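You operate a simulated robot arm through the tools that you are given. There is no shell and no other tool.

The job below is to be done with a simulated robot arm. You get a single attempt, and the scene is never put back.

JOB
Clear the brown hopper's FAULT and feed 2 measures into the green pot.
Fine: switch on till the lamp goes out, then off; gate open, one push of the green key a measure, gate shut, then tray out. The blue hopper, the lid and the other pots stay as they are.

It is judged by the outcome, as a careful person would: the job done as asked, and still so three seconds after it is handed in. It fails if anything else is knocked over, pushed out of place, dropped, spilled or broken. Lids that push on must go on centred and level and be pressed home; caps that screw on are set level and turned clockwise until they are tight.

ROBOT AND FRAMES
A 7-joint arm with a fingered hand, fixed in place. Base frame: the origin is at the foot of the arm, x ahead of it, y to its left, z up. Units: mm, rad, N and s.
With the tool pointing down near the work surface it reaches from about 100 to 640 mm from the base axis. Its first joint turns from -1.204 to 3.002 rad. Payload 3.4 kg.
The tool frame sits at the grasp point between the pads (the TCP): z along the fingers, y along the line on which they close. The tips reach 25 mm beyond it. Largest opening 88 mm; the body of the gripper starts 29 mm behind the TCP. The gripper is a hand of 5 fingers: y runs from the thumb to the fingers, the wrist lies at [-13, -97, -162] in the tool frame, and closing takes about 1.5 s.
Orientation is that of the tool frame in the base frame, as a unit quaternion [x, y, z, w]. With the fingers straight down and the wrist toward the robot, the tool's x, y and z point along [0, 1, 0], [1, 0, 0] and [0, 0, -1] of the base frame.

CONTROLS
- The arm moves only by the tool play_rows. Its argument "commands" is a list of rows, each a list of 6 numbers: the shift along the tool's x, y, z in m, then the turn, a rotation vector about the tool's x, y, z in rad. In form: [[x, y, z, rx, ry, rz], ...]. A call has 1 to 20 rows; each row is the pose to reach, as a shift and turn from the pose commanded when the call began, along the tool's axes at that moment. "jaw" is the opening, from 0 (shut) to 1 (fully open), set as the call begins (left out, the last holds). Each row takes 0.2 s and may step no farther than 50 mm and 0.15 rad from the row before; otherwise, or with a gripper value out of range, the whole call is refused. Where a pose cannot be reached the arm comes as near as it can. A force on the tool above 40 N (or 10 N above the force at the start of the call, whichever is more), or a blocked arm, ends the call early, and 0.2 s more pass. The fingers move at their own pace (about 153 mm/s each) and stop on an object; they squeeze with about 31 N. The grip force told is the motor's: it shows also when the fingers shut on nothing. Time passes only in rows, and 0.2 s behind the last, so rows that repeat a pose let the fingers close. It gives the time, the measured TCP pose, the force on the tool (base axes), the opening and the grip force at its end, in the units of the frame above (readings bear some noise), with the torque about the TCP (base axes, N m) and any sound that the robot's microphone picked up.
- Cameras (640 x 400 px; columns grow to the right, rows downward): "scene" is fixed at [217.7, -501.9, 1464.1]; the picture's right is [0.73, -0.68, 0.00], its down [-0.34, -0.36, -0.87] and it looks along [0.59, 0.63, -0.50] (base axes); focal length 238 px, centre (320, 200). "wrist" rides on the gripper at [59, -79, -105] in the tool frame; the picture's right is [-0.73, 0.32, -0.61], its down [-0.62, -0.68, 0.38] and it looks along [-0.29, 0.66, 0.70] (tool axes); focal length 234 px, centre (320, 200). There is no depth. A picture from a camera that has moved, and an enlarged one, comes with that camera's place and axes in the base frame and with its lens.
- snapshot(camera): a new picture of that camera. No time passes.
- lift_body(by): slides the trunk up (or, below 0, down) by that many mm; the arm rides with it, the base frame stays. It gives what a move gives, with no picture.
- set_fingers(index, middle, ring, little, thumb_bend, thumb_turn): sets how far each is bent, from 0 (flat) to 100 (curled in); at 30 the hand is open as for a grip, at 70 the pads meet at the TCP. One left out holds its place. A second passes; each finger stops where it meets its share of the squeeze, and holds until it gets a number again. A gripper value or a shape takes the hand back. It gives what a move gives, with no picture; readings hold the bend of each and the force on index, middle, ring, little, thumb and palm. thumb_turn goes from beside the hand (0) to across from the fingers (100), as for a grip.
- preshape(shape): the hand has 5 fingers and takes this shape, open, in about a second: jaw (thumb against the fingers, like two jaws); tri (thumb and two fingers); tip (a fingertip pinch); poke (one finger out to press); point (the index stretched); flat (the hand flat); cup (the hand cupped); fist (a fist). The gripper value then closes the fingers along that shape, each until it touches; the sizes above hold for jaw. It gives what a move gives, with no picture.
- close_up(camera, box): a new picture of the part [left, top, right, bottom] of that camera's present view, enlarged. No time passes.
- job_done(): hands the job in; it is judged then, once.

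Nothing tells you positions but the pictures and the camera data. Unless the task says otherwise, let go and move clear before handing in.

The tools are called after ">>>" as name(argument=value, ...) on one line, values as JSON. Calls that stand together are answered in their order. play_rows: Moves the arm, as the interface text tells. Its arguments: {"type":"object","properties":{"commands":{"type":"array"},"jaw":{"type":"number"}},"required":["commands"]} The other tools are called the same way: lift_body (by) slides the trunk up or down; preshape (shape) gives the hand a shape; set_fingers (index, middle, ring, little, thumb_bend, thumb_turn) moves the fingers one by one; snapshot (camera) takes a picture; close_up (camera, box) takes an enlarged picture of a part of a camera's view; job_done () hands the job in.

At the start:

```text
time: 0.0
eef_pos: [437.9, -128.0, 1374.5]
orientation: [0.707, 0.707, 0.001, 0.0]
ft_force: [0.3, -0.3, -0.4]
wrist_torque: [-0.02, -0.03, -0.02]
gripper_width: 87.6
grasp_force: 0.0
shape: jaw
bend: [30.0, 30.0, 30.0, 30.0, 30.0, 98.0]
finger forces: [0.0, 0.0, 0.1, 0.0, 0.1, 0.0]
trunk travel left (down, up): [-725.0, 215.0]
```

scene: 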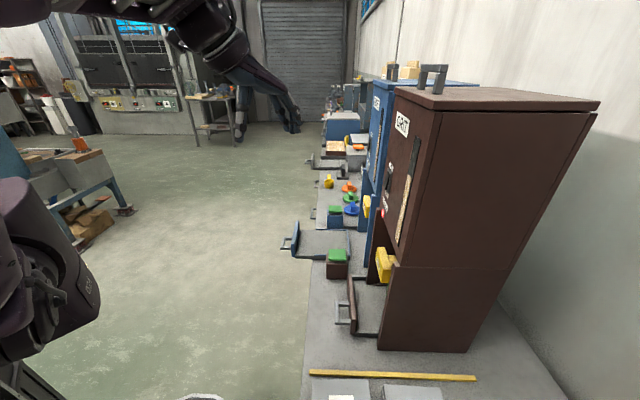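
wrist: 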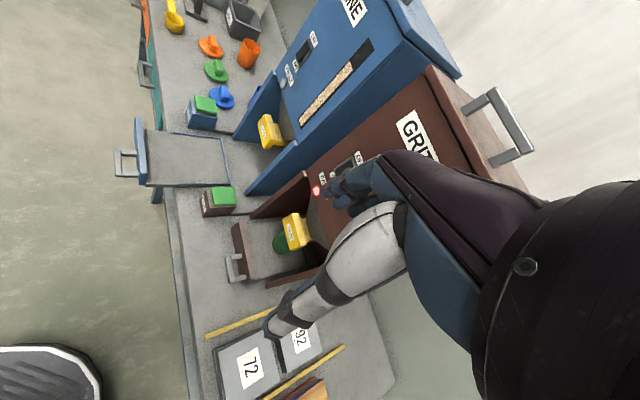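

I see a brown hopper (labelled GRIT) with a yellow gate handle, a tray with a green pot under it, and a brown box with a green key; behind it is a blue hopper. I'll look closer first before moving.

>>> close_up(camera="wrist", box=[180, 100, 440, 300])

>>> close_up(camera="scene", box=[280, 60, 480, 360])

>>> close_up(camera="wrist", box=[100, 0, 460, 225])

```text
2.00 times, centred on (310, 200) of wrist
camera zoom: at [359.6, -68.9, 1480.0], right [0.32, -0.73, 0.61], down [-0.68, -0.62, -0.39], along [0.66, -0.29, -0.7], focal length 468 px, centre (340, 200)
```

zoom: 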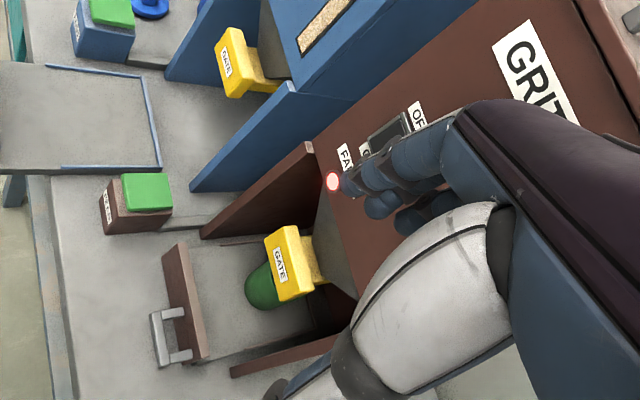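

```text
1.33 times, centred on (380, 210) of scene
camera zoom: at [217.7, -501.9, 1464.1], right [0.73, -0.68, 0.0], down [-0.34, -0.36, -0.87], along [0.59, 0.63, -0.5], focal length 318 px, centre (240, 187)
```

zoom: 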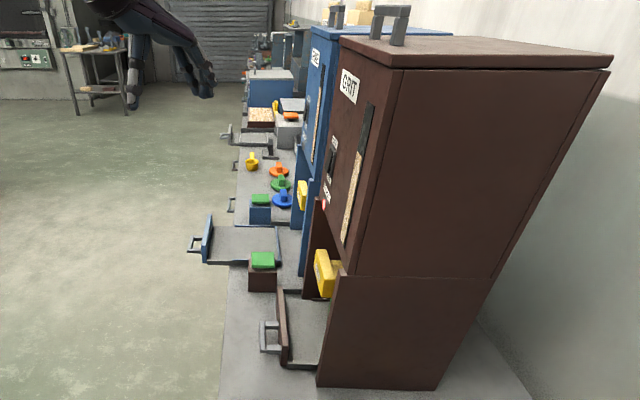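

```text
1.78 times, centred on (280, 112) of wrist
camera zoom: at [359.6, -68.9, 1480.0], right [0.32, -0.73, 0.61], down [-0.68, -0.62, -0.39], along [0.66, -0.29, -0.7], focal length 416 px, centre (391, 356)
```

zoom: 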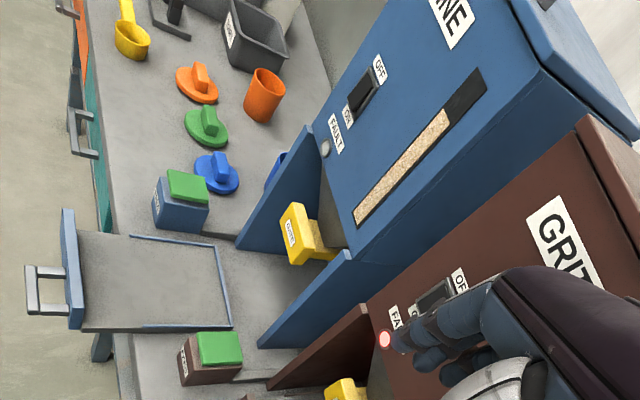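

The key, gate handle and lamp triangulate to roughly x≈700–735, y≈-50…-260. I'll enlarge more regions to understand the mechanisms before moving.

>>> close_up(camera="scene", box=[320, 100, 440, 175])

>>> close_up(camera="scene", box=[310, 160, 430, 235])

>>> close_up(camera="scene", box=[300, 235, 428, 345])

>>> close_up(camera="wrist", box=[190, 170, 350, 300])

>>> close_up(camera="wrist", box=[100, 60, 360, 222])

```text
5.33 times, centred on (380, 138) of scene
camera zoom: at [217.7, -501.9, 1464.1], right [0.73, -0.68, 0.0], down [-0.34, -0.36, -0.87], along [0.59, 0.63, -0.5], focal length 1270 px, centre (0, 533)
```

zoom: 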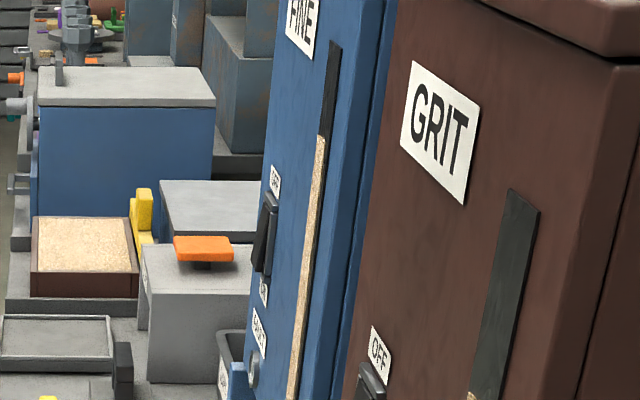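

```text
5.33 times, centred on (370, 198) of scene
camera zoom: at [217.7, -501.9, 1464.1], right [0.73, -0.68, 0.0], down [-0.34, -0.36, -0.87], along [0.59, 0.63, -0.5], focal length 1270 px, centre (53, 213)
```

zoom: 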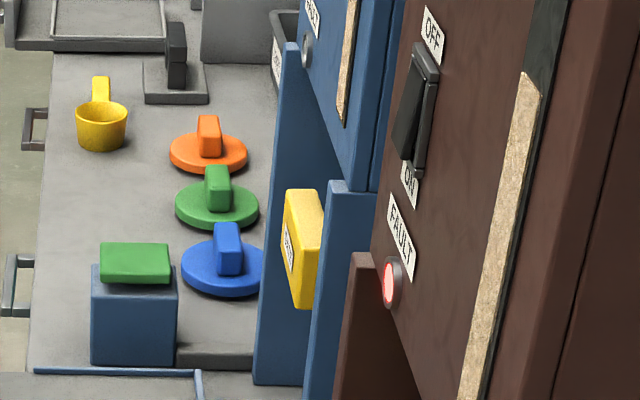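

```text
3.64 times, centred on (364, 290) of scene
camera zoom: at [217.7, -501.9, 1464.1], right [0.73, -0.68, 0.0], down [-0.34, -0.36, -0.87], along [0.59, 0.63, -0.5], focal length 866 px, centre (160, -127)
```

zoom: 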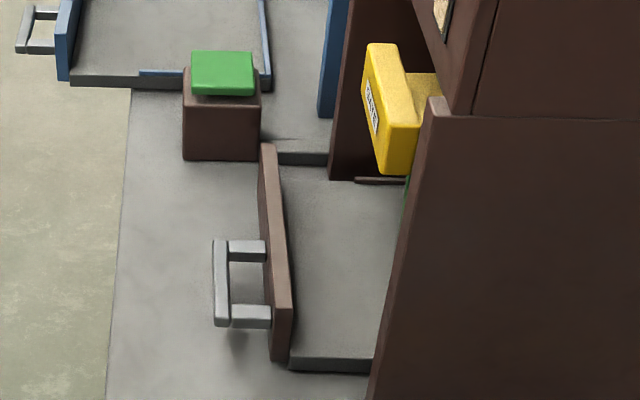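

```text
3.08 times, centred on (270, 235) of wrist
camera zoom: at [359.6, -68.9, 1480.0], right [0.32, -0.73, 0.61], down [-0.68, -0.62, -0.39], along [0.66, -0.29, -0.7], focal length 720 px, centre (474, 92)
```

zoom: 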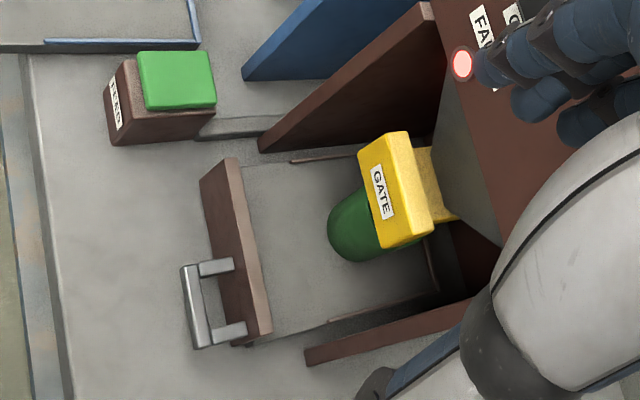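

```text
2.46 times, centred on (230, 141) of wrist
camera zoom: at [359.6, -68.9, 1480.0], right [0.32, -0.73, 0.61], down [-0.68, -0.62, -0.39], along [0.66, -0.29, -0.7], focal length 576 px, centre (542, 345)
```

zoom: 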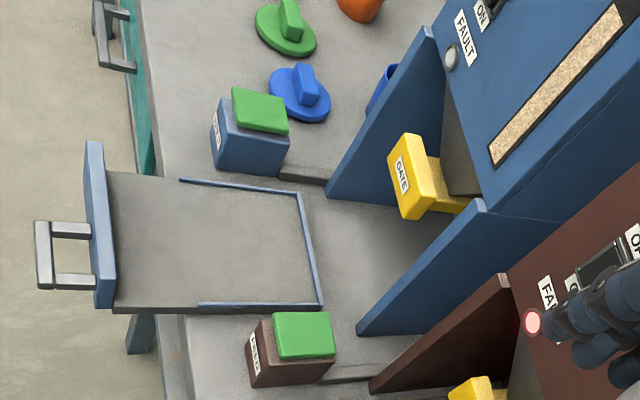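

The gate looks like a slide with a yellow pull handle on a stem, the switch is a rocker (OFF above, ON below), and the tray has a U-handle facing the robot. I'll rotate the hand to point forward (toward +x) in free space and look from there.

>>> play_rows(commands=[[0, 0, 0, -0.14, 0, 0], [0, 0, 0, -0.28, 0, 0], [0, 0, 0, -0.42, 0, 0], [0, 0, 0, -0.56, 0, 0], [0, 0, 0, -0.7, 0, 0], [0, 0, 0, -0.84, 0, 0], [0, 0, 0, -0.98, 0, 0], [0, 0, 0, -1.12, 0, 0], [0, 0, 0, -1.26, 0, 0], [0, 0, 0, -1.4, 0, 0], [0, 0, 0, -1.5708, 0, 0]])

```text
refused: row 11 steps farther than a row can; nothing moved
```

The last step was too large; I'll spread the same rotation over smaller steps.

>>> play_rows(commands=[[0, 0, 0, -0.14, 0, 0], [0, 0, 0, -0.28, 0, 0], [0, 0, 0, -0.42, 0, 0], [0, 0, 0, -0.56, 0, 0], [0, 0, 0, -0.7, 0, 0], [0, 0, 0, -0.84, 0, 0], [0, 0, 0, -0.98, 0, 0], [0, 0, 0, -1.12, 0, 0], [0, 0, 0, -1.26, 0, 0], [0, 0, 0, -1.4, 0, 0], [0, 0, 0, -1.5, 0, 0], [0, 0, 0, -1.5708, 0, 0]])

>>> snapshot(camera="wrist")

>>> snapshot(camera="scene")

```text
time: 2.6
eef_pos: [446.4, -154.3, 1431.6]
orientation: [0.533, 0.536, 0.463, 0.463]
ft_force: [0.1, 0.7, 0.2]
wrist_torque: [0.0, 0.03, -0.01]
gripper_width: 88.0
grasp_force: 0.1
shape: jaw
bend: [30.0, 30.0, 30.0, 30.0, 30.0, 98.0]
finger forces: [0.0, 0.0, 0.1, 0.0, 0.0, 0.0]
out of reach, approached as far as the arm can: row 7, 8, 9, 10, 11, 12
trunk travel left (down, up): [-725.0, 215.0]
```

```text
taken
camera wrist: at [331.9, -96.2, 1368.6], right [-0.55, -0.73, 0.41], down [0.29, -0.62, -0.73], along [0.78, -0.28, 0.55], focal length 234 px, centre (320, 200)
```

wrist: 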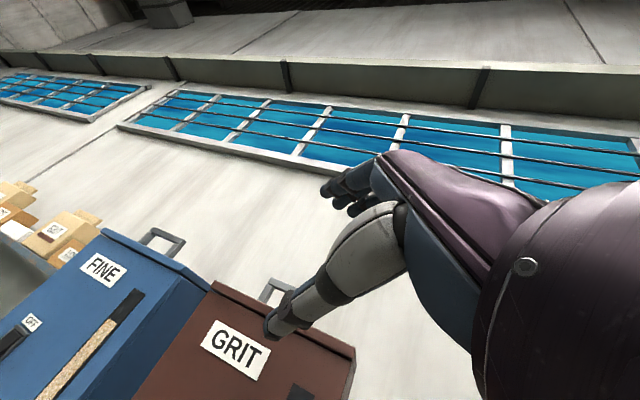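

```text
taken
```

scene: 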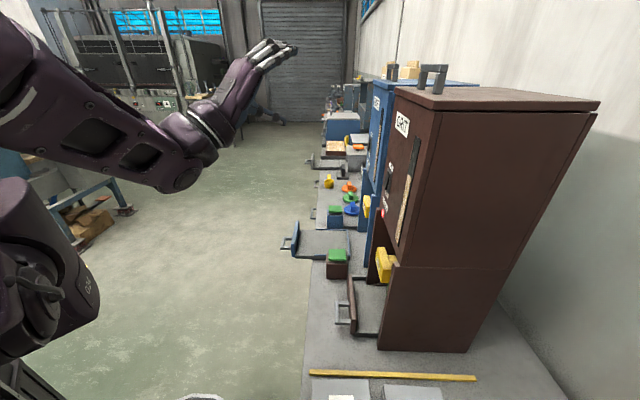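

Pointing fully horizontal is beyond a joint limit here, and the camera looks up; a less tilted pose (about 50° up from straight down) will be natural. I'll rotate back partly and look.

>>> play_rows(commands=[[0, 0, 0, 0.14, 0, 0], [0, 0, 0, 0.28, 0, 0], [0, 0, 0, 0.42, 0, 0], [0, 0, 0, 0.56, 0, 0], [0, 0, 0, 0.67, 0, 0]])

>>> snapshot(camera="wrist")

>>> snapshot(camera="scene")

```text
time: 3.8
eef_pos: [449.9, -154.5, 1432.5]
orientation: [0.654, 0.66, 0.26, 0.261]
ft_force: [0.1, -0.2, -0.7]
wrist_torque: [-0.04, 0.0, 0.01]
gripper_width: 88.1
grasp_force: 0.0
shape: jaw
bend: [30.0, 30.0, 30.0, 30.0, 30.0, 98.0]
finger forces: [0.0, 0.0, 0.1, 0.0, 0.1, 0.1]
trunk travel left (down, up): [-725.0, 215.0]
```

```text
taken
camera wrist: at [319.4, -94.8, 1454.4], right [-0.18, -0.72, 0.67], down [-0.23, -0.63, -0.74], along [0.96, -0.28, -0.06], focal length 234 px, centre (320, 200)
```

wrist: 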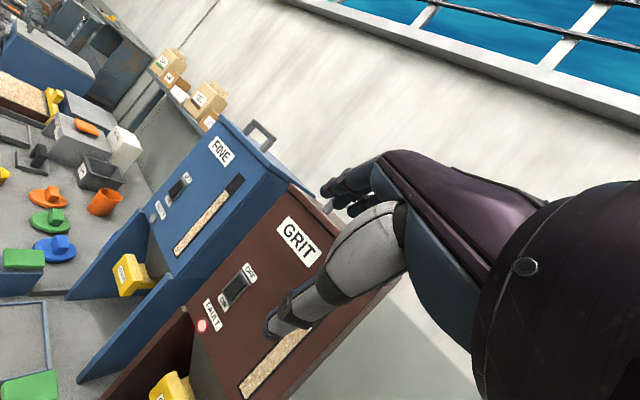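

```text
taken
```

scene: 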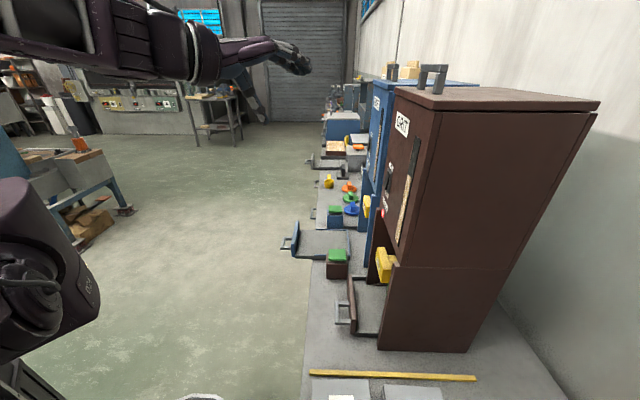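

The panel is now well in view from the front. I'll enlarge the brown hopper's switch, lamp and gate.

>>> close_up(camera="wrist", box=[170, 210, 330, 340])

>>> close_up(camera="wrist", box=[90, 120, 250, 230])

>>> close_up(camera="wrist", box=[0, 280, 260, 400])

```text
3.08 times, centred on (250, 275) of wrist
camera zoom: at [319.4, -94.8, 1454.4], right [-0.18, -0.72, 0.67], down [-0.23, -0.63, -0.74], along [0.96, -0.28, -0.06], focal length 720 px, centre (535, -31)
```

zoom: 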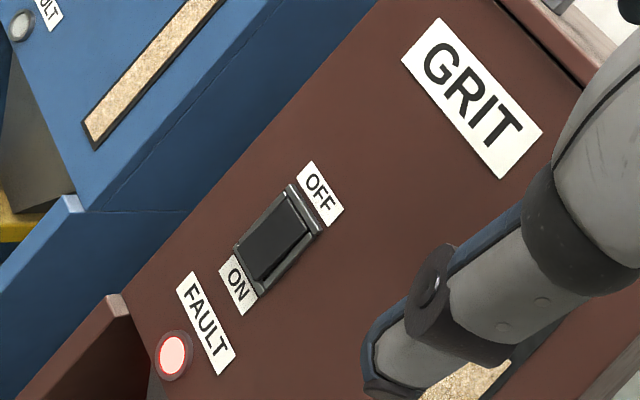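

```text
3.64 times, centred on (170, 175) of wrist
camera zoom: at [319.4, -94.8, 1454.4], right [-0.18, -0.72, 0.67], down [-0.23, -0.63, -0.74], along [0.96, -0.28, -0.06], focal length 852 px, centre (866, 291)
```

zoom: 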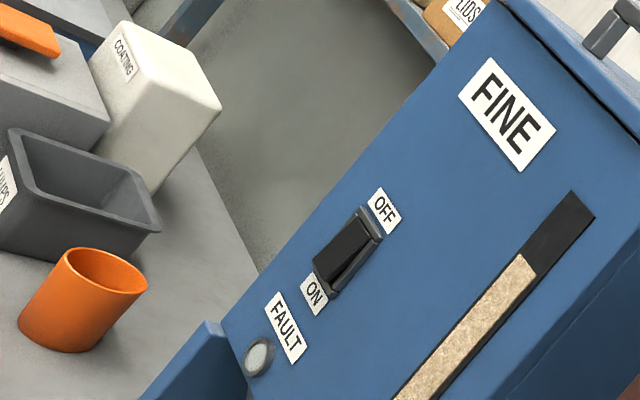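

```text
2.46 times, centred on (130, 340) of wrist
camera zoom: at [319.4, -94.8, 1454.4], right [-0.18, -0.72, 0.67], down [-0.23, -0.63, -0.74], along [0.96, -0.28, -0.06], focal length 576 px, centre (788, -145)
```

zoom: 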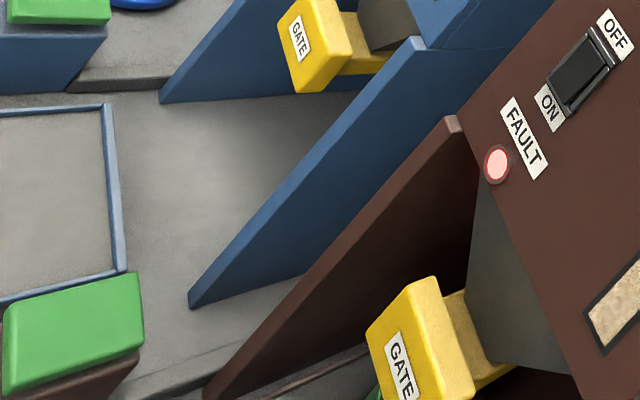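

The rocker centre triangulates to about (742, -210, 1196), lamp at (740, -208, 1094), and the rocker's lower (ON) end sticks out now, so it is OFF. I'll try the poke shape and see where the fingertip sits.

>>> preshape(shape="poke")

>>> snapshot(camera="wrist")

>>> close_up(camera="scene", box=[200, 20, 340, 110])

```text
time: 4.7
eef_pos: [447.7, -155.5, 1431.9]
orientation: [0.655, 0.659, 0.261, 0.262]
ft_force: [0.0, 0.5, -0.1]
wrist_torque: [0.0, -0.03, -0.04]
gripper_width: 0.0
grasp_force: 0.1
shape: poke
bend: [70.0, 70.0, 99.0, 99.0, 100.0, 100.0]
finger forces: [0.0, 0.1, 0.0, 0.0, 0.1, 0.0]
trunk travel left (down, up): [-725.0, 215.0]
```

```text
taken
camera wrist: at [319.7, -95.9, 1454.1], right [-0.18, -0.73, 0.67], down [-0.23, -0.63, -0.74], along [0.96, -0.29, -0.05], focal length 234 px, centre (320, 200)
```

wrist: 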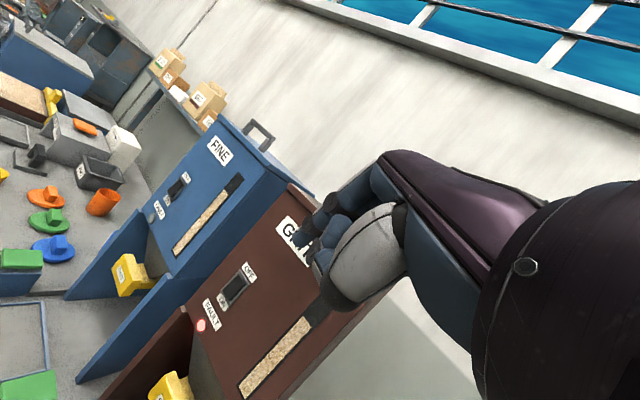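

```text
4.44 times, centred on (270, 65) of scene
camera zoom: at [217.7, -501.9, 1464.1], right [0.73, -0.68, 0.0], down [-0.34, -0.36, -0.87], along [0.59, 0.63, -0.5], focal length 1058 px, centre (542, 800)
```

zoom: 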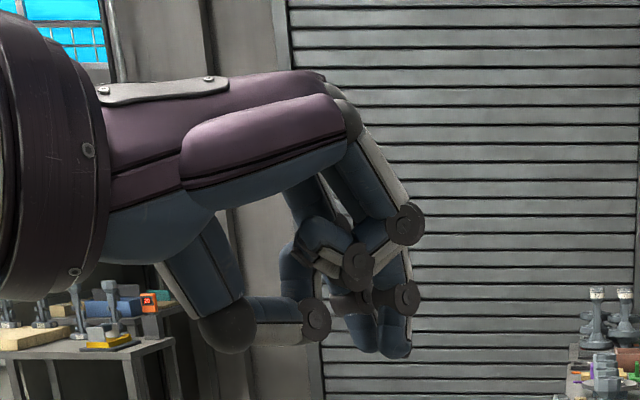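

In poke the finger hooks down at this tilt, so its knuckle leads. I'll check the point shape (index stretched), which should aim straight ahead.

>>> preshape(shape="point")

>>> snapshot(camera="wrist")

>>> close_up(camera="scene", box=[200, 20, 340, 110])

```text
time: 5.6
eef_pos: [448.2, -155.3, 1432.1]
orientation: [0.655, 0.659, 0.261, 0.261]
ft_force: [0.3, 0.8, 0.2]
wrist_torque: [-0.02, -0.03, 0.01]
gripper_width: 0.0
grasp_force: 0.1
shape: point
bend: [20.0, 100.0, 100.0, 100.0, 98.0, 88.0]
finger forces: [0.1, 0.1, 0.0, 0.0, 0.0, 0.0]
trunk travel left (down, up): [-725.0, 215.0]
```

```text
taken
camera wrist: at [319.7, -95.9, 1454.1], right [-0.18, -0.73, 0.67], down [-0.23, -0.63, -0.74], along [0.96, -0.29, -0.05], focal length 234 px, centre (320, 200)
```

wrist: 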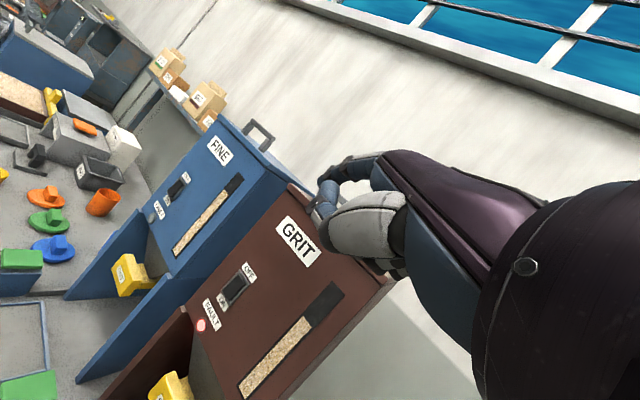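

```text
4.44 times, centred on (270, 65) of scene
camera zoom: at [217.7, -501.9, 1464.1], right [0.73, -0.68, 0.0], down [-0.34, -0.36, -0.87], along [0.59, 0.63, -0.5], focal length 1058 px, centre (542, 800)
```

zoom: 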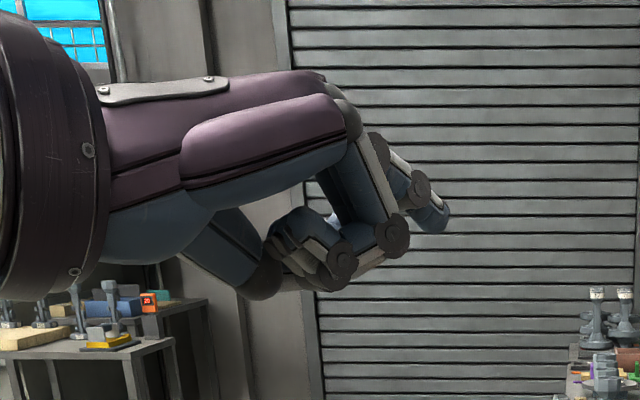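

Index bend is 20 in this shape; I'll straighten it fully so the tip clearly leads the other knuckles.

>>> set_fingers(index=0, middle=100, ring=100, little=100)

>>> snapshot(camera="wrist")

>>> close_up(camera="wrist", box=[270, 120, 430, 220])

>>> close_up(camera="scene", box=[200, 20, 340, 110])

```text
time: 6.6
eef_pos: [449.0, -156.1, 1431.8]
orientation: [0.655, 0.659, 0.261, 0.261]
ft_force: [0.3, -0.7, 0.2]
wrist_torque: [-0.01, -0.02, 0.05]
gripper_width: 40.2
grasp_force: 0.1
shape: fingers
bend: [0.0, 100.0, 100.0, 100.0, 98.0, 88.0]
finger forces: [0.0, 0.0, 0.1, 0.0, 0.0, 0.0]
trunk travel left (down, up): [-725.0, 215.0]
```

```text
taken
camera wrist: at [319.7, -95.9, 1454.2], right [-0.18, -0.73, 0.67], down [-0.23, -0.63, -0.74], along [0.96, -0.29, -0.05], focal length 234 px, centre (320, 200)
```

wrist: 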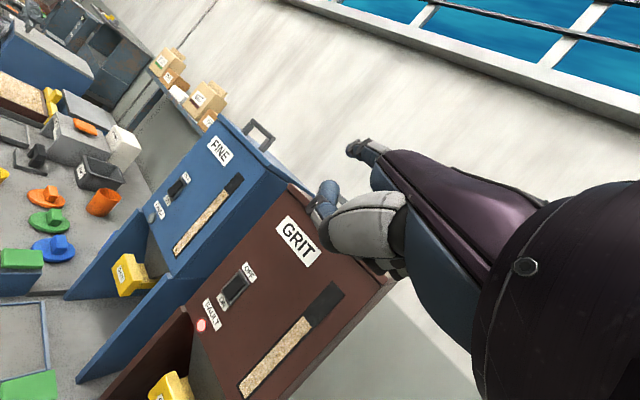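

```text
4.00 times, centred on (350, 170) of wrist
camera zoom: at [319.7, -95.9, 1454.2], right [-0.18, -0.73, 0.67], down [-0.23, -0.63, -0.74], along [0.96, -0.29, -0.05], focal length 937 px, centre (200, 320)
```

zoom: 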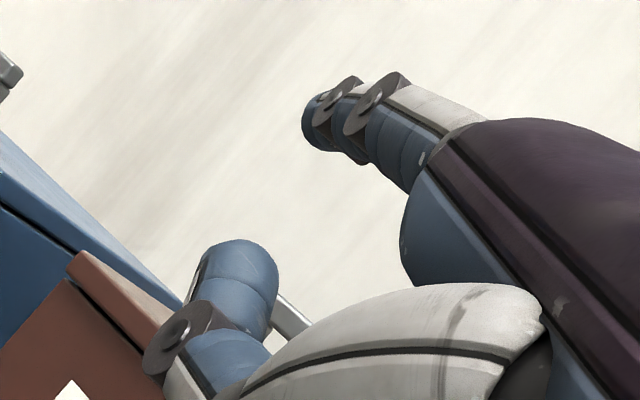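

```text
4.44 times, centred on (270, 65) of scene
camera zoom: at [217.7, -501.9, 1464.1], right [0.73, -0.68, 0.0], down [-0.34, -0.36, -0.87], along [0.59, 0.63, -0.5], focal length 1058 px, centre (542, 800)
```

zoom: 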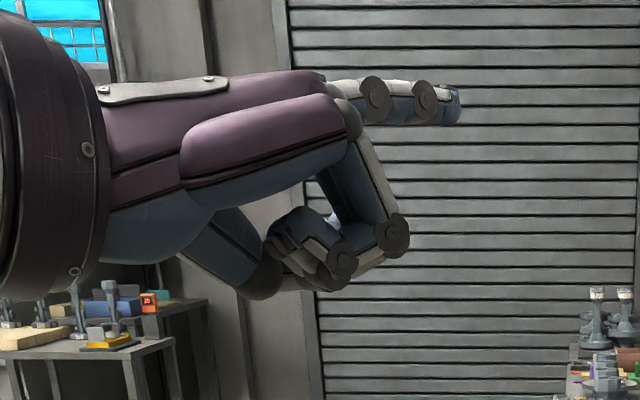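

With the index straight, its tip sits about [12, 86, 1] mm in the tool frame and points nearly straight ahead. I'll lower the trunk so the hand is near the rocker's height, staying well clear of the panel.

>>> lift_body(by=-250)

>>> snapshot(camera="wrist")

>>> snapshot(camera="scene")

```text
time: 9.2
eef_pos: [448.3, -154.3, 1181.1]
orientation: [0.656, 0.659, 0.261, 0.261]
ft_force: [-0.5, 0.2, 0.5]
wrist_torque: [-0.04, -0.01, 0.02]
gripper_width: 39.9
grasp_force: 0.1
shape: fingers
bend: [0.0, 100.0, 100.0, 100.0, 98.0, 88.0]
finger forces: [0.0, 0.1, 0.0, 0.0, 0.0, 0.1]
trunk travel left (down, up): [-475.0, 465.0]
```

```text
taken
camera wrist: at [319.6, -95.8, 1204.2], right [-0.18, -0.73, 0.67], down [-0.23, -0.63, -0.74], along [0.96, -0.28, -0.05], focal length 234 px, centre (320, 200)
```

wrist: 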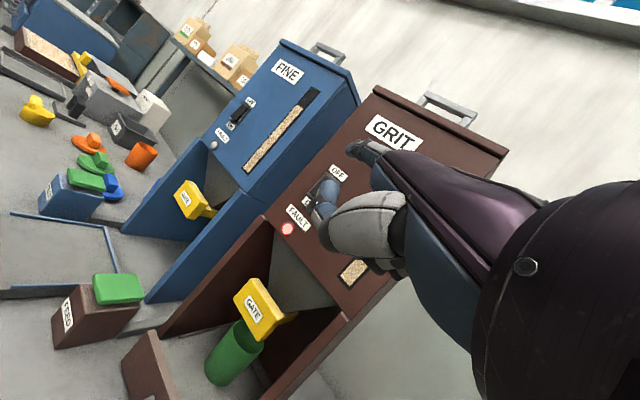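

```text
taken
```

scene: 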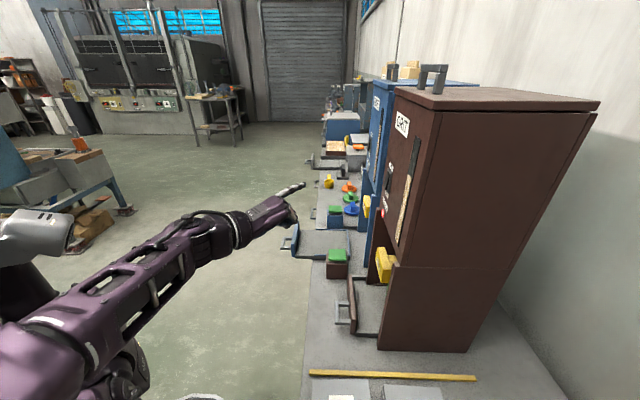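

This view shows the gate, pot, FEED key box and tray. I'll take close-ups for positions before approaching the switch.

>>> close_up(camera="wrist", box=[180, 160, 380, 285])

>>> close_up(camera="wrist", box=[120, 240, 376, 400])

>>> close_up(camera="wrist", box=[0, 240, 192, 400])

```text
3.20 times, centred on (280, 222) of wrist
camera zoom: at [319.6, -95.8, 1204.2], right [-0.18, -0.73, 0.67], down [-0.23, -0.63, -0.74], along [0.96, -0.28, -0.05], focal length 749 px, centre (448, 128)
```

zoom: 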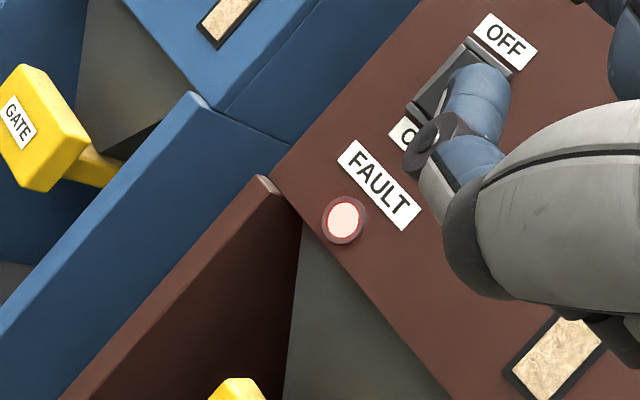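

```text
2.50 times, centred on (248, 320) of wrist
camera zoom: at [319.6, -95.8, 1204.2], right [-0.18, -0.73, 0.67], down [-0.23, -0.63, -0.74], along [0.96, -0.28, -0.05], focal length 585 px, centre (500, -100)
```

zoom: 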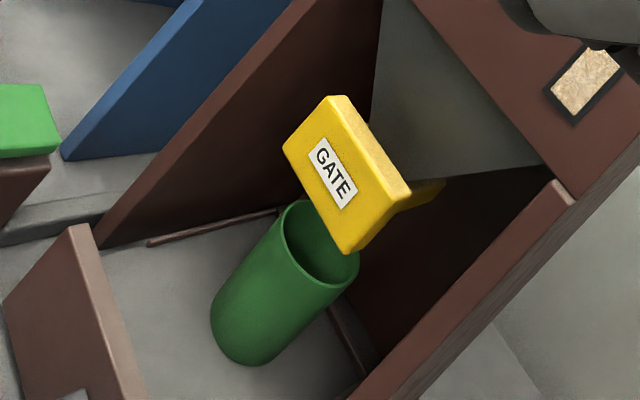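

```text
2.50 times, centred on (96, 320) of wrist
camera zoom: at [319.6, -95.8, 1204.2], right [-0.18, -0.73, 0.67], down [-0.23, -0.63, -0.74], along [0.96, -0.28, -0.05], focal length 585 px, centre (880, -100)
```

zoom: 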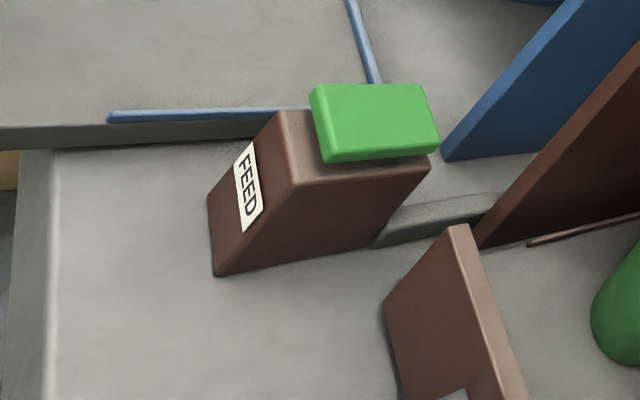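

Wrist-camera pairs put the lamp at about (735, -208, 1100) and the rocker around y -210, z 1171–1227. I'll bring the fingertip to about 45 mm in front of the rocker's lower half and check.

>>> play_rows(commands=[[-0.0136, 0.0178, 0.0328, 0, 0, 0], [-0.0271, 0.0357, 0.0656, 0, 0, 0], [-0.0407, 0.0535, 0.0983, 0, 0, 0], [-0.0542, 0.0714, 0.1311, 0, 0, 0], [-0.0678, 0.0892, 0.1639, 0, 0, 0]])

>>> snapshot(camera="wrist")

>>> close_up(camera="scene", box=[280, 130, 440, 230])

>>> snapshot(camera="scene")

```text
time: 10.4
eef_pos: [627.1, -221.1, 1123.9]
orientation: [0.656, 0.659, 0.26, 0.261]
ft_force: [-0.1, -0.2, 0.2]
wrist_torque: [-0.02, 0.0, -0.03]
gripper_width: 40.1
grasp_force: 0.0
shape: fingers
bend: [0.0, 100.0, 100.0, 100.0, 98.0, 88.0]
finger forces: [0.0, 0.0, 0.0, 0.0, 0.0, 0.1]
trunk travel left (down, up): [-475.0, 465.0]
```

```text
taken
camera wrist: at [498.3, -162.3, 1145.8], right [-0.18, -0.72, 0.67], down [-0.23, -0.63, -0.74], along [0.96, -0.29, -0.06], focal length 234 px, centre (320, 200)
```

wrist: 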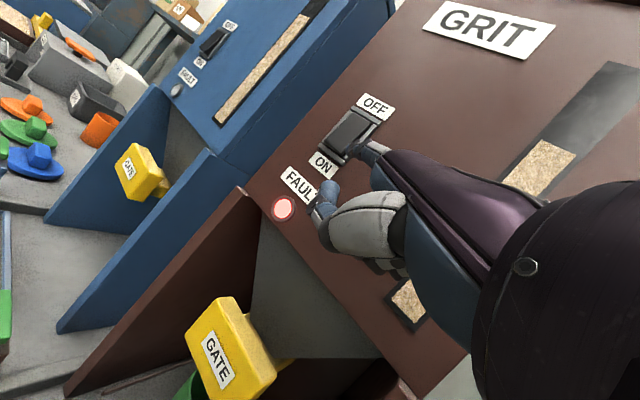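

```text
4.00 times, centred on (360, 180) of scene
camera zoom: at [217.7, -501.9, 1464.1], right [0.73, -0.68, 0.0], down [-0.34, -0.36, -0.87], along [0.59, 0.63, -0.5], focal length 953 px, centre (160, 280)
```

zoom: 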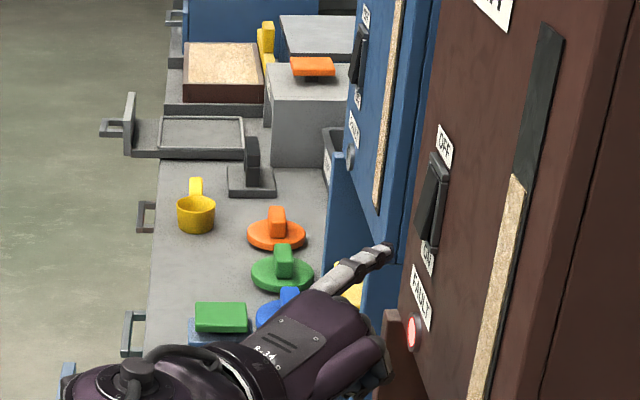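

```text
taken
```

scene: 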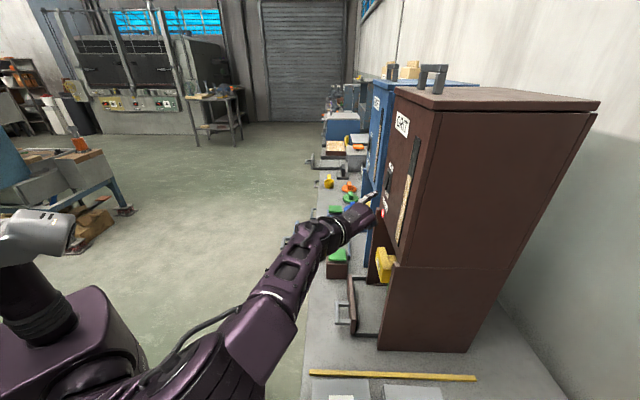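

The finger is in front of the panel with the rocker and ON label in view. I'll enlarge to place the tip against the rocker precisely.

>>> close_up(camera="wrist", box=[260, 80, 420, 230])

```text
2.67 times, centred on (340, 155) of wrist
camera zoom: at [498.3, -162.3, 1145.8], right [-0.18, -0.72, 0.67], down [-0.23, -0.63, -0.74], along [0.96, -0.29, -0.06], focal length 624 px, centre (267, 320)
```

zoom: 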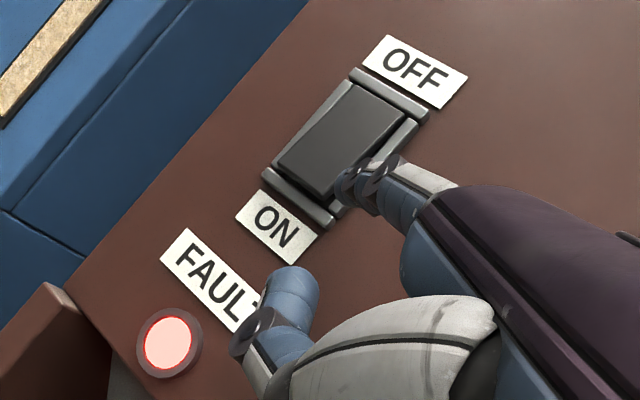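

The rocker centre refines to (734.6, -208.3, 1200.5) and the fingertip is at about (690, -210, 1183), aligned with the ON end. I'll advance in small steps, watching the force.

>>> play_rows(commands=[[0.001, 0.0073, 0.0068, 0, 0, 0], [0.002, 0.0145, 0.0137, 0, 0, 0], [0.002, 0.0189, 0.0178, 0, 0, 0], [0.002, 0.0218, 0.0205, 0, 0, 0], [0.002, 0.024, 0.0226, 0, 0, 0]])

>>> close_up(camera="wrist", box=[240, 80, 440, 230])

>>> close_up(camera="scene", box=[320, 150, 440, 225])

```text
time: 11.6
eef_pos: [659.9, -217.5, 1123.5]
orientation: [0.655, 0.659, 0.261, 0.262]
ft_force: [0.0, 0.2, -0.3]
wrist_torque: [-0.03, 0.04, 0.03]
gripper_width: 40.4
grasp_force: 0.1
shape: fingers
bend: [0.0, 100.0, 100.0, 100.0, 98.0, 88.0]
finger forces: [0.0, 0.1, 0.0, 0.0, 0.0, 0.0]
trunk travel left (down, up): [-475.0, 465.0]
```

```text
2.67 times, centred on (340, 155) of wrist
camera zoom: at [530.7, -160.0, 1146.2], right [-0.18, -0.73, 0.66], down [-0.23, -0.63, -0.74], along [0.96, -0.29, -0.05], focal length 624 px, centre (267, 320)
```

zoom: 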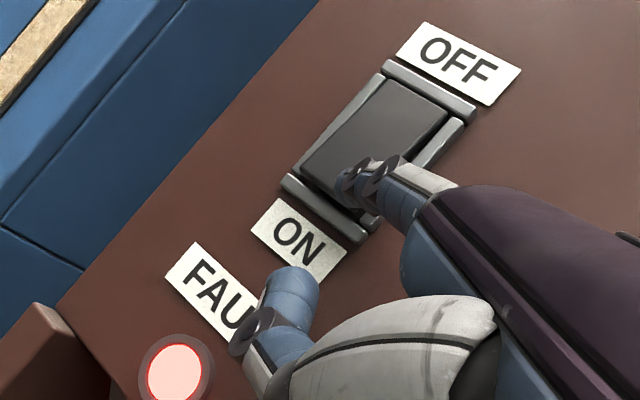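

```text
5.33 times, centred on (380, 188) of scene
camera zoom: at [217.7, -501.9, 1464.1], right [0.73, -0.68, 0.0], down [-0.34, -0.36, -0.87], along [0.59, 0.63, -0.5], focal length 1270 px, centre (0, 267)
```

zoom: 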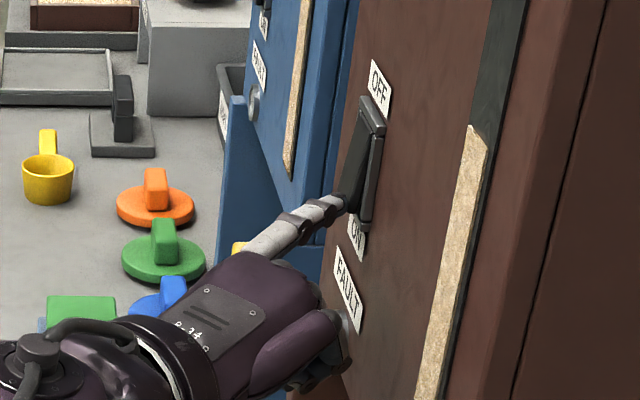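

The tip is just short of the rocker's lower part. I'll push further in 3 mm steps.

>>> play_rows(commands=[[0, 0.0022, 0.0021, 0, 0, 0], [0, 0.0044, 0.0041, 0, 0, 0], [0, 0.0066, 0.0062, 0, 0, 0], [0, 0.0087, 0.0082, 0, 0, 0]])

>>> close_up(camera="wrist", box=[240, 80, 440, 230])

>>> close_up(camera="scene", box=[320, 150, 440, 225])

```text
time: 12.6
eef_pos: [669.3, -218.3, 1125.2]
orientation: [0.654, 0.66, 0.261, 0.261]
ft_force: [-4.0, 2.9, -1.2]
wrist_torque: [-0.14, -0.28, 0.2]
gripper_width: 39.4
grasp_force: 2.9
shape: fingers
bend: [0.0, 100.0, 100.0, 100.0, 98.0, 88.0]
finger forces: [5.1, 0.0, 0.1, 0.1, 0.1, 0.1]
trunk travel left (down, up): [-475.0, 465.0]
```

```text
2.67 times, centred on (340, 155) of wrist
camera zoom: at [540.9, -159.6, 1147.4], right [-0.18, -0.72, 0.67], down [-0.23, -0.63, -0.74], along [0.96, -0.28, -0.05], focal length 624 px, centre (267, 320)
```

zoom: 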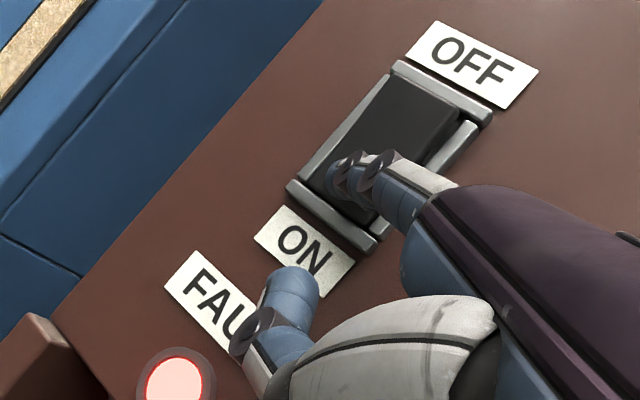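

```text
5.33 times, centred on (380, 188) of scene
camera zoom: at [217.7, -501.9, 1464.1], right [0.73, -0.68, 0.0], down [-0.34, -0.36, -0.87], along [0.59, 0.63, -0.5], focal length 1270 px, centre (0, 267)
```

zoom: 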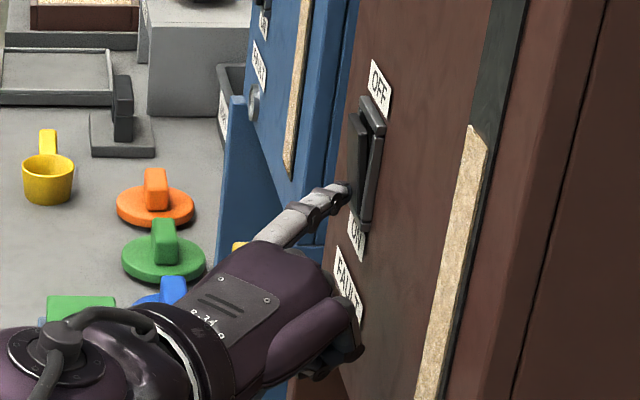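

The rocker looks tipped over to ON (its top now sticks out), with 5 N on the index. I'll press a touch more, hold, and watch the lamp.

>>> play_rows(commands=[[0, 0.0015, 0.0014, 0, 0, 0], [0, 0.0029, 0.0027, 0, 0, 0], [0, 0.0029, 0.0027, 0, 0, 0], [0, 0.0029, 0.0027, 0, 0, 0]])

>>> close_up(camera="wrist", box=[240, 80, 440, 230])

>>> close_up(camera="scene", box=[320, 150, 440, 225])

```text
time: 13.6
eef_pos: [673.4, -217.8, 1124.6]
orientation: [0.655, 0.66, 0.261, 0.261]
ft_force: [-4.9, 4.2, -0.8]
wrist_torque: [-0.27, -0.34, 0.33]
gripper_width: 40.0
grasp_force: 3.3
shape: fingers
bend: [0.0, 100.0, 100.0, 100.0, 98.0, 88.0]
finger forces: [6.8, 0.0, 0.1, 0.0, 0.0, 0.0]
trunk travel left (down, up): [-475.0, 465.0]
```

```text
2.67 times, centred on (340, 155) of wrist
camera zoom: at [544.6, -158.9, 1147.4], right [-0.18, -0.72, 0.67], down [-0.23, -0.63, -0.74], along [0.96, -0.28, -0.05], focal length 624 px, centre (267, 320)
```

zoom: 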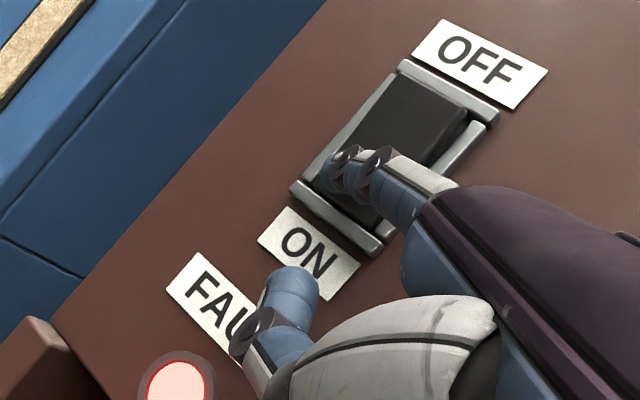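

```text
5.33 times, centred on (380, 188) of scene
camera zoom: at [217.7, -501.9, 1464.1], right [0.73, -0.68, 0.0], down [-0.34, -0.36, -0.87], along [0.59, 0.63, -0.5], focal length 1270 px, centre (0, 267)
```

zoom: 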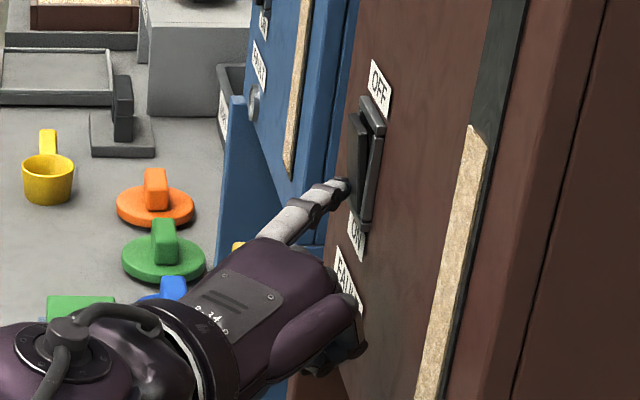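

The rocker's bottom is pressed in (ON). I'll back the finger off 25 mm, wait and check the lamp.

>>> play_rows(commands=[[0, -0.0091, -0.0086, 0, 0, 0], [0, -0.0182, -0.0171, 0, 0, 0], [0, -0.0182, -0.0171, 0, 0, 0], [0, -0.0182, -0.0171, 0, 0, 0], [0, -0.0182, -0.0171, 0, 0, 0]])

>>> close_up(camera="wrist", box=[240, 80, 440, 230])

>>> close_up(camera="scene", box=[320, 150, 440, 225])

```text
time: 14.8
eef_pos: [651.0, -219.5, 1123.4]
orientation: [0.655, 0.659, 0.26, 0.262]
ft_force: [0.4, -1.2, 0.6]
wrist_torque: [-0.01, 0.02, -0.02]
gripper_width: 40.3
grasp_force: 0.1
shape: fingers
bend: [0.0, 100.0, 100.0, 100.0, 98.0, 88.0]
finger forces: [0.1, 0.0, 0.0, 0.0, 0.0, 0.0]
trunk travel left (down, up): [-475.0, 465.0]
```

```text
2.67 times, centred on (340, 155) of wrist
camera zoom: at [521.5, -160.7, 1145.7], right [-0.18, -0.73, 0.66], down [-0.23, -0.63, -0.74], along [0.96, -0.29, -0.05], focal length 624 px, centre (267, 320)
```

zoom: 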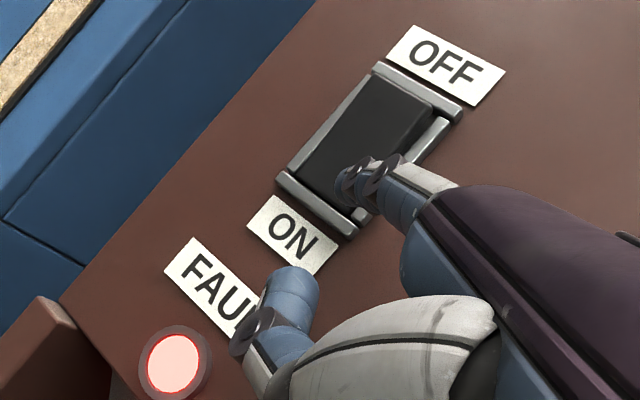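

```text
5.33 times, centred on (380, 188) of scene
camera zoom: at [217.7, -501.9, 1464.1], right [0.73, -0.68, 0.0], down [-0.34, -0.36, -0.87], along [0.59, 0.63, -0.5], focal length 1270 px, centre (0, 267)
```

zoom: 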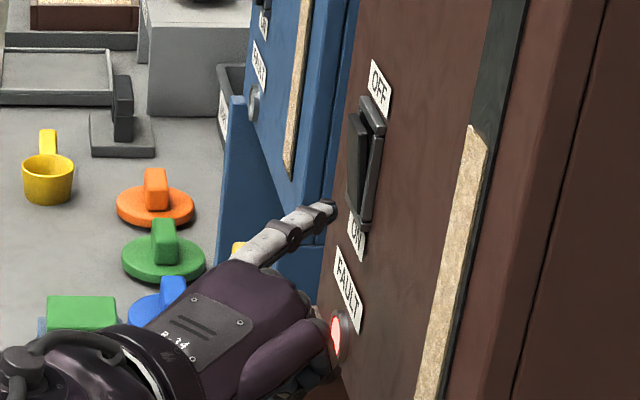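

The rocker stays ON; the lamp is still lit. I'll raise the finger to the OFF end while waiting and check the lamp again.

>>> play_rows(commands=[[0, 0.0123, -0.0131, 0, 0, 0], [0, 0.0246, -0.0262, 0, 0, 0], [0, 0.0246, -0.0262, 0, 0, 0], [0, 0.0246, -0.0262, 0, 0, 0], [0, 0.0246, -0.0262, 0, 0, 0], [0, 0.0246, -0.0262, 0, 0, 0]])

>>> close_up(camera="wrist", box=[220, 80, 440, 250])

```text
time: 16.2
eef_pos: [652.5, -217.9, 1158.8]
orientation: [0.656, 0.659, 0.261, 0.261]
ft_force: [0.8, -0.4, -1.0]
wrist_torque: [0.02, 0.02, -0.03]
gripper_width: 40.3
grasp_force: 0.1
shape: fingers
bend: [0.0, 100.0, 100.0, 100.0, 98.0, 88.0]
finger forces: [0.0, 0.1, 0.0, 0.0, 0.0, 0.0]
trunk travel left (down, up): [-475.0, 465.0]
```

```text
2.35 times, centred on (330, 165) of wrist
camera zoom: at [522.6, -159.7, 1181.4], right [-0.18, -0.73, 0.67], down [-0.23, -0.63, -0.74], along [0.96, -0.28, -0.05], focal length 551 px, centre (296, 282)
```

zoom: 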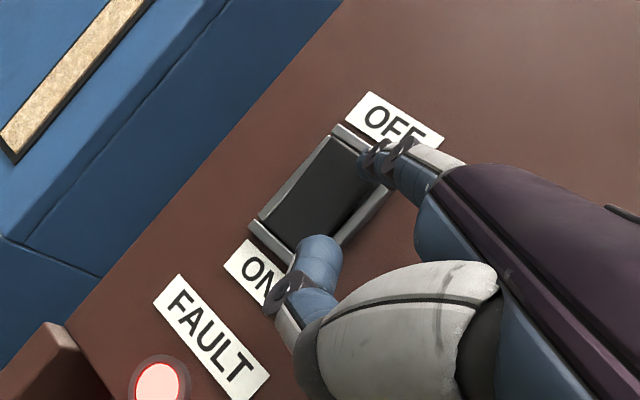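

The lamp is still lit; I'll keep waiting in short spells.

>>> play_rows(commands=[[0, 0, 0, 0, 0, 0], [0, 0, 0, 0, 0, 0], [0, 0, 0, 0, 0, 0], [0, 0, 0, 0, 0, 0], [0, 0, 0, 0, 0, 0]])

>>> close_up(camera="wrist", box=[220, 80, 440, 250])

```text
time: 17.4
eef_pos: [652.0, -218.2, 1159.4]
orientation: [0.655, 0.659, 0.26, 0.261]
ft_force: [0.7, -0.7, -0.5]
wrist_torque: [-0.03, 0.01, 0.03]
gripper_width: 40.6
grasp_force: 0.1
shape: fingers
bend: [0.0, 100.0, 100.0, 100.0, 98.0, 88.0]
finger forces: [0.1, 0.0, 0.0, 0.1, 0.0, 0.0]
trunk travel left (down, up): [-475.0, 465.0]
```

```text
2.35 times, centred on (330, 165) of wrist
camera zoom: at [522.6, -159.8, 1181.3], right [-0.18, -0.73, 0.67], down [-0.23, -0.63, -0.74], along [0.96, -0.29, -0.05], focal length 551 px, centre (296, 282)
```

zoom: 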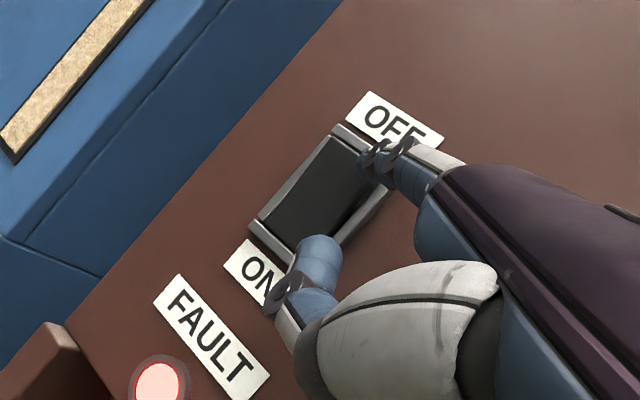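

Still lit. I'll wait a bit longer.

>>> play_rows(commands=[[0, 0, 0, 0, 0, 0], [0, 0, 0, 0, 0, 0], [0, 0, 0, 0, 0, 0], [0, 0, 0, 0, 0, 0], [0, 0, 0, 0, 0, 0], [0, 0, 0, 0, 0, 0], [0, 0, 0, 0, 0, 0]])

>>> close_up(camera="wrist", box=[220, 80, 440, 250])

>>> close_up(camera="scene", box=[340, 150, 440, 225])

```text
time: 19.0
eef_pos: [651.3, -218.7, 1158.5]
orientation: [0.655, 0.659, 0.261, 0.261]
ft_force: [-0.6, 0.6, -0.5]
wrist_torque: [0.01, 0.05, -0.01]
gripper_width: 40.3
grasp_force: 0.0
shape: fingers
bend: [0.0, 100.0, 100.0, 100.0, 98.0, 88.0]
finger forces: [0.1, 0.0, 0.0, 0.0, 0.0, 0.1]
trunk travel left (down, up): [-475.0, 465.0]
```

```text
2.35 times, centred on (330, 165) of wrist
camera zoom: at [522.6, -159.8, 1181.3], right [-0.18, -0.73, 0.67], down [-0.23, -0.63, -0.74], along [0.96, -0.28, -0.05], focal length 551 px, centre (296, 282)
```

zoom: 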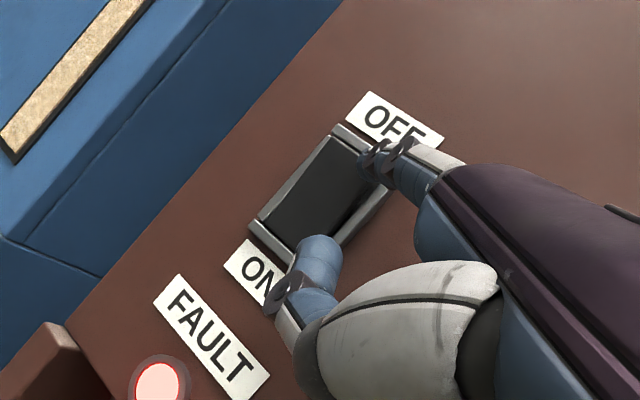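

```text
5.33 times, centred on (390, 188) of scene
camera zoom: at [217.7, -501.9, 1464.1], right [0.73, -0.68, 0.0], down [-0.34, -0.36, -0.87], along [0.59, 0.63, -0.5], focal length 1270 px, centre (-53, 267)
```

zoom: 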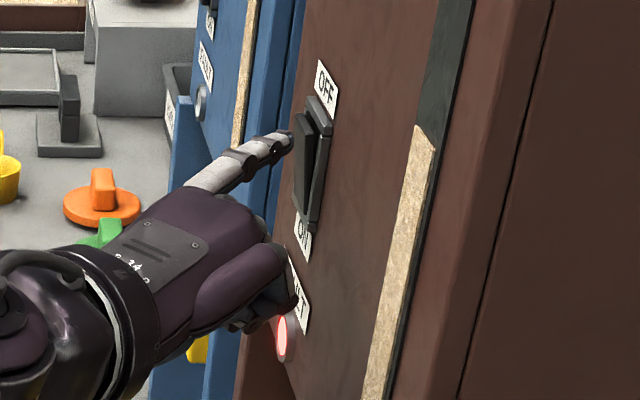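

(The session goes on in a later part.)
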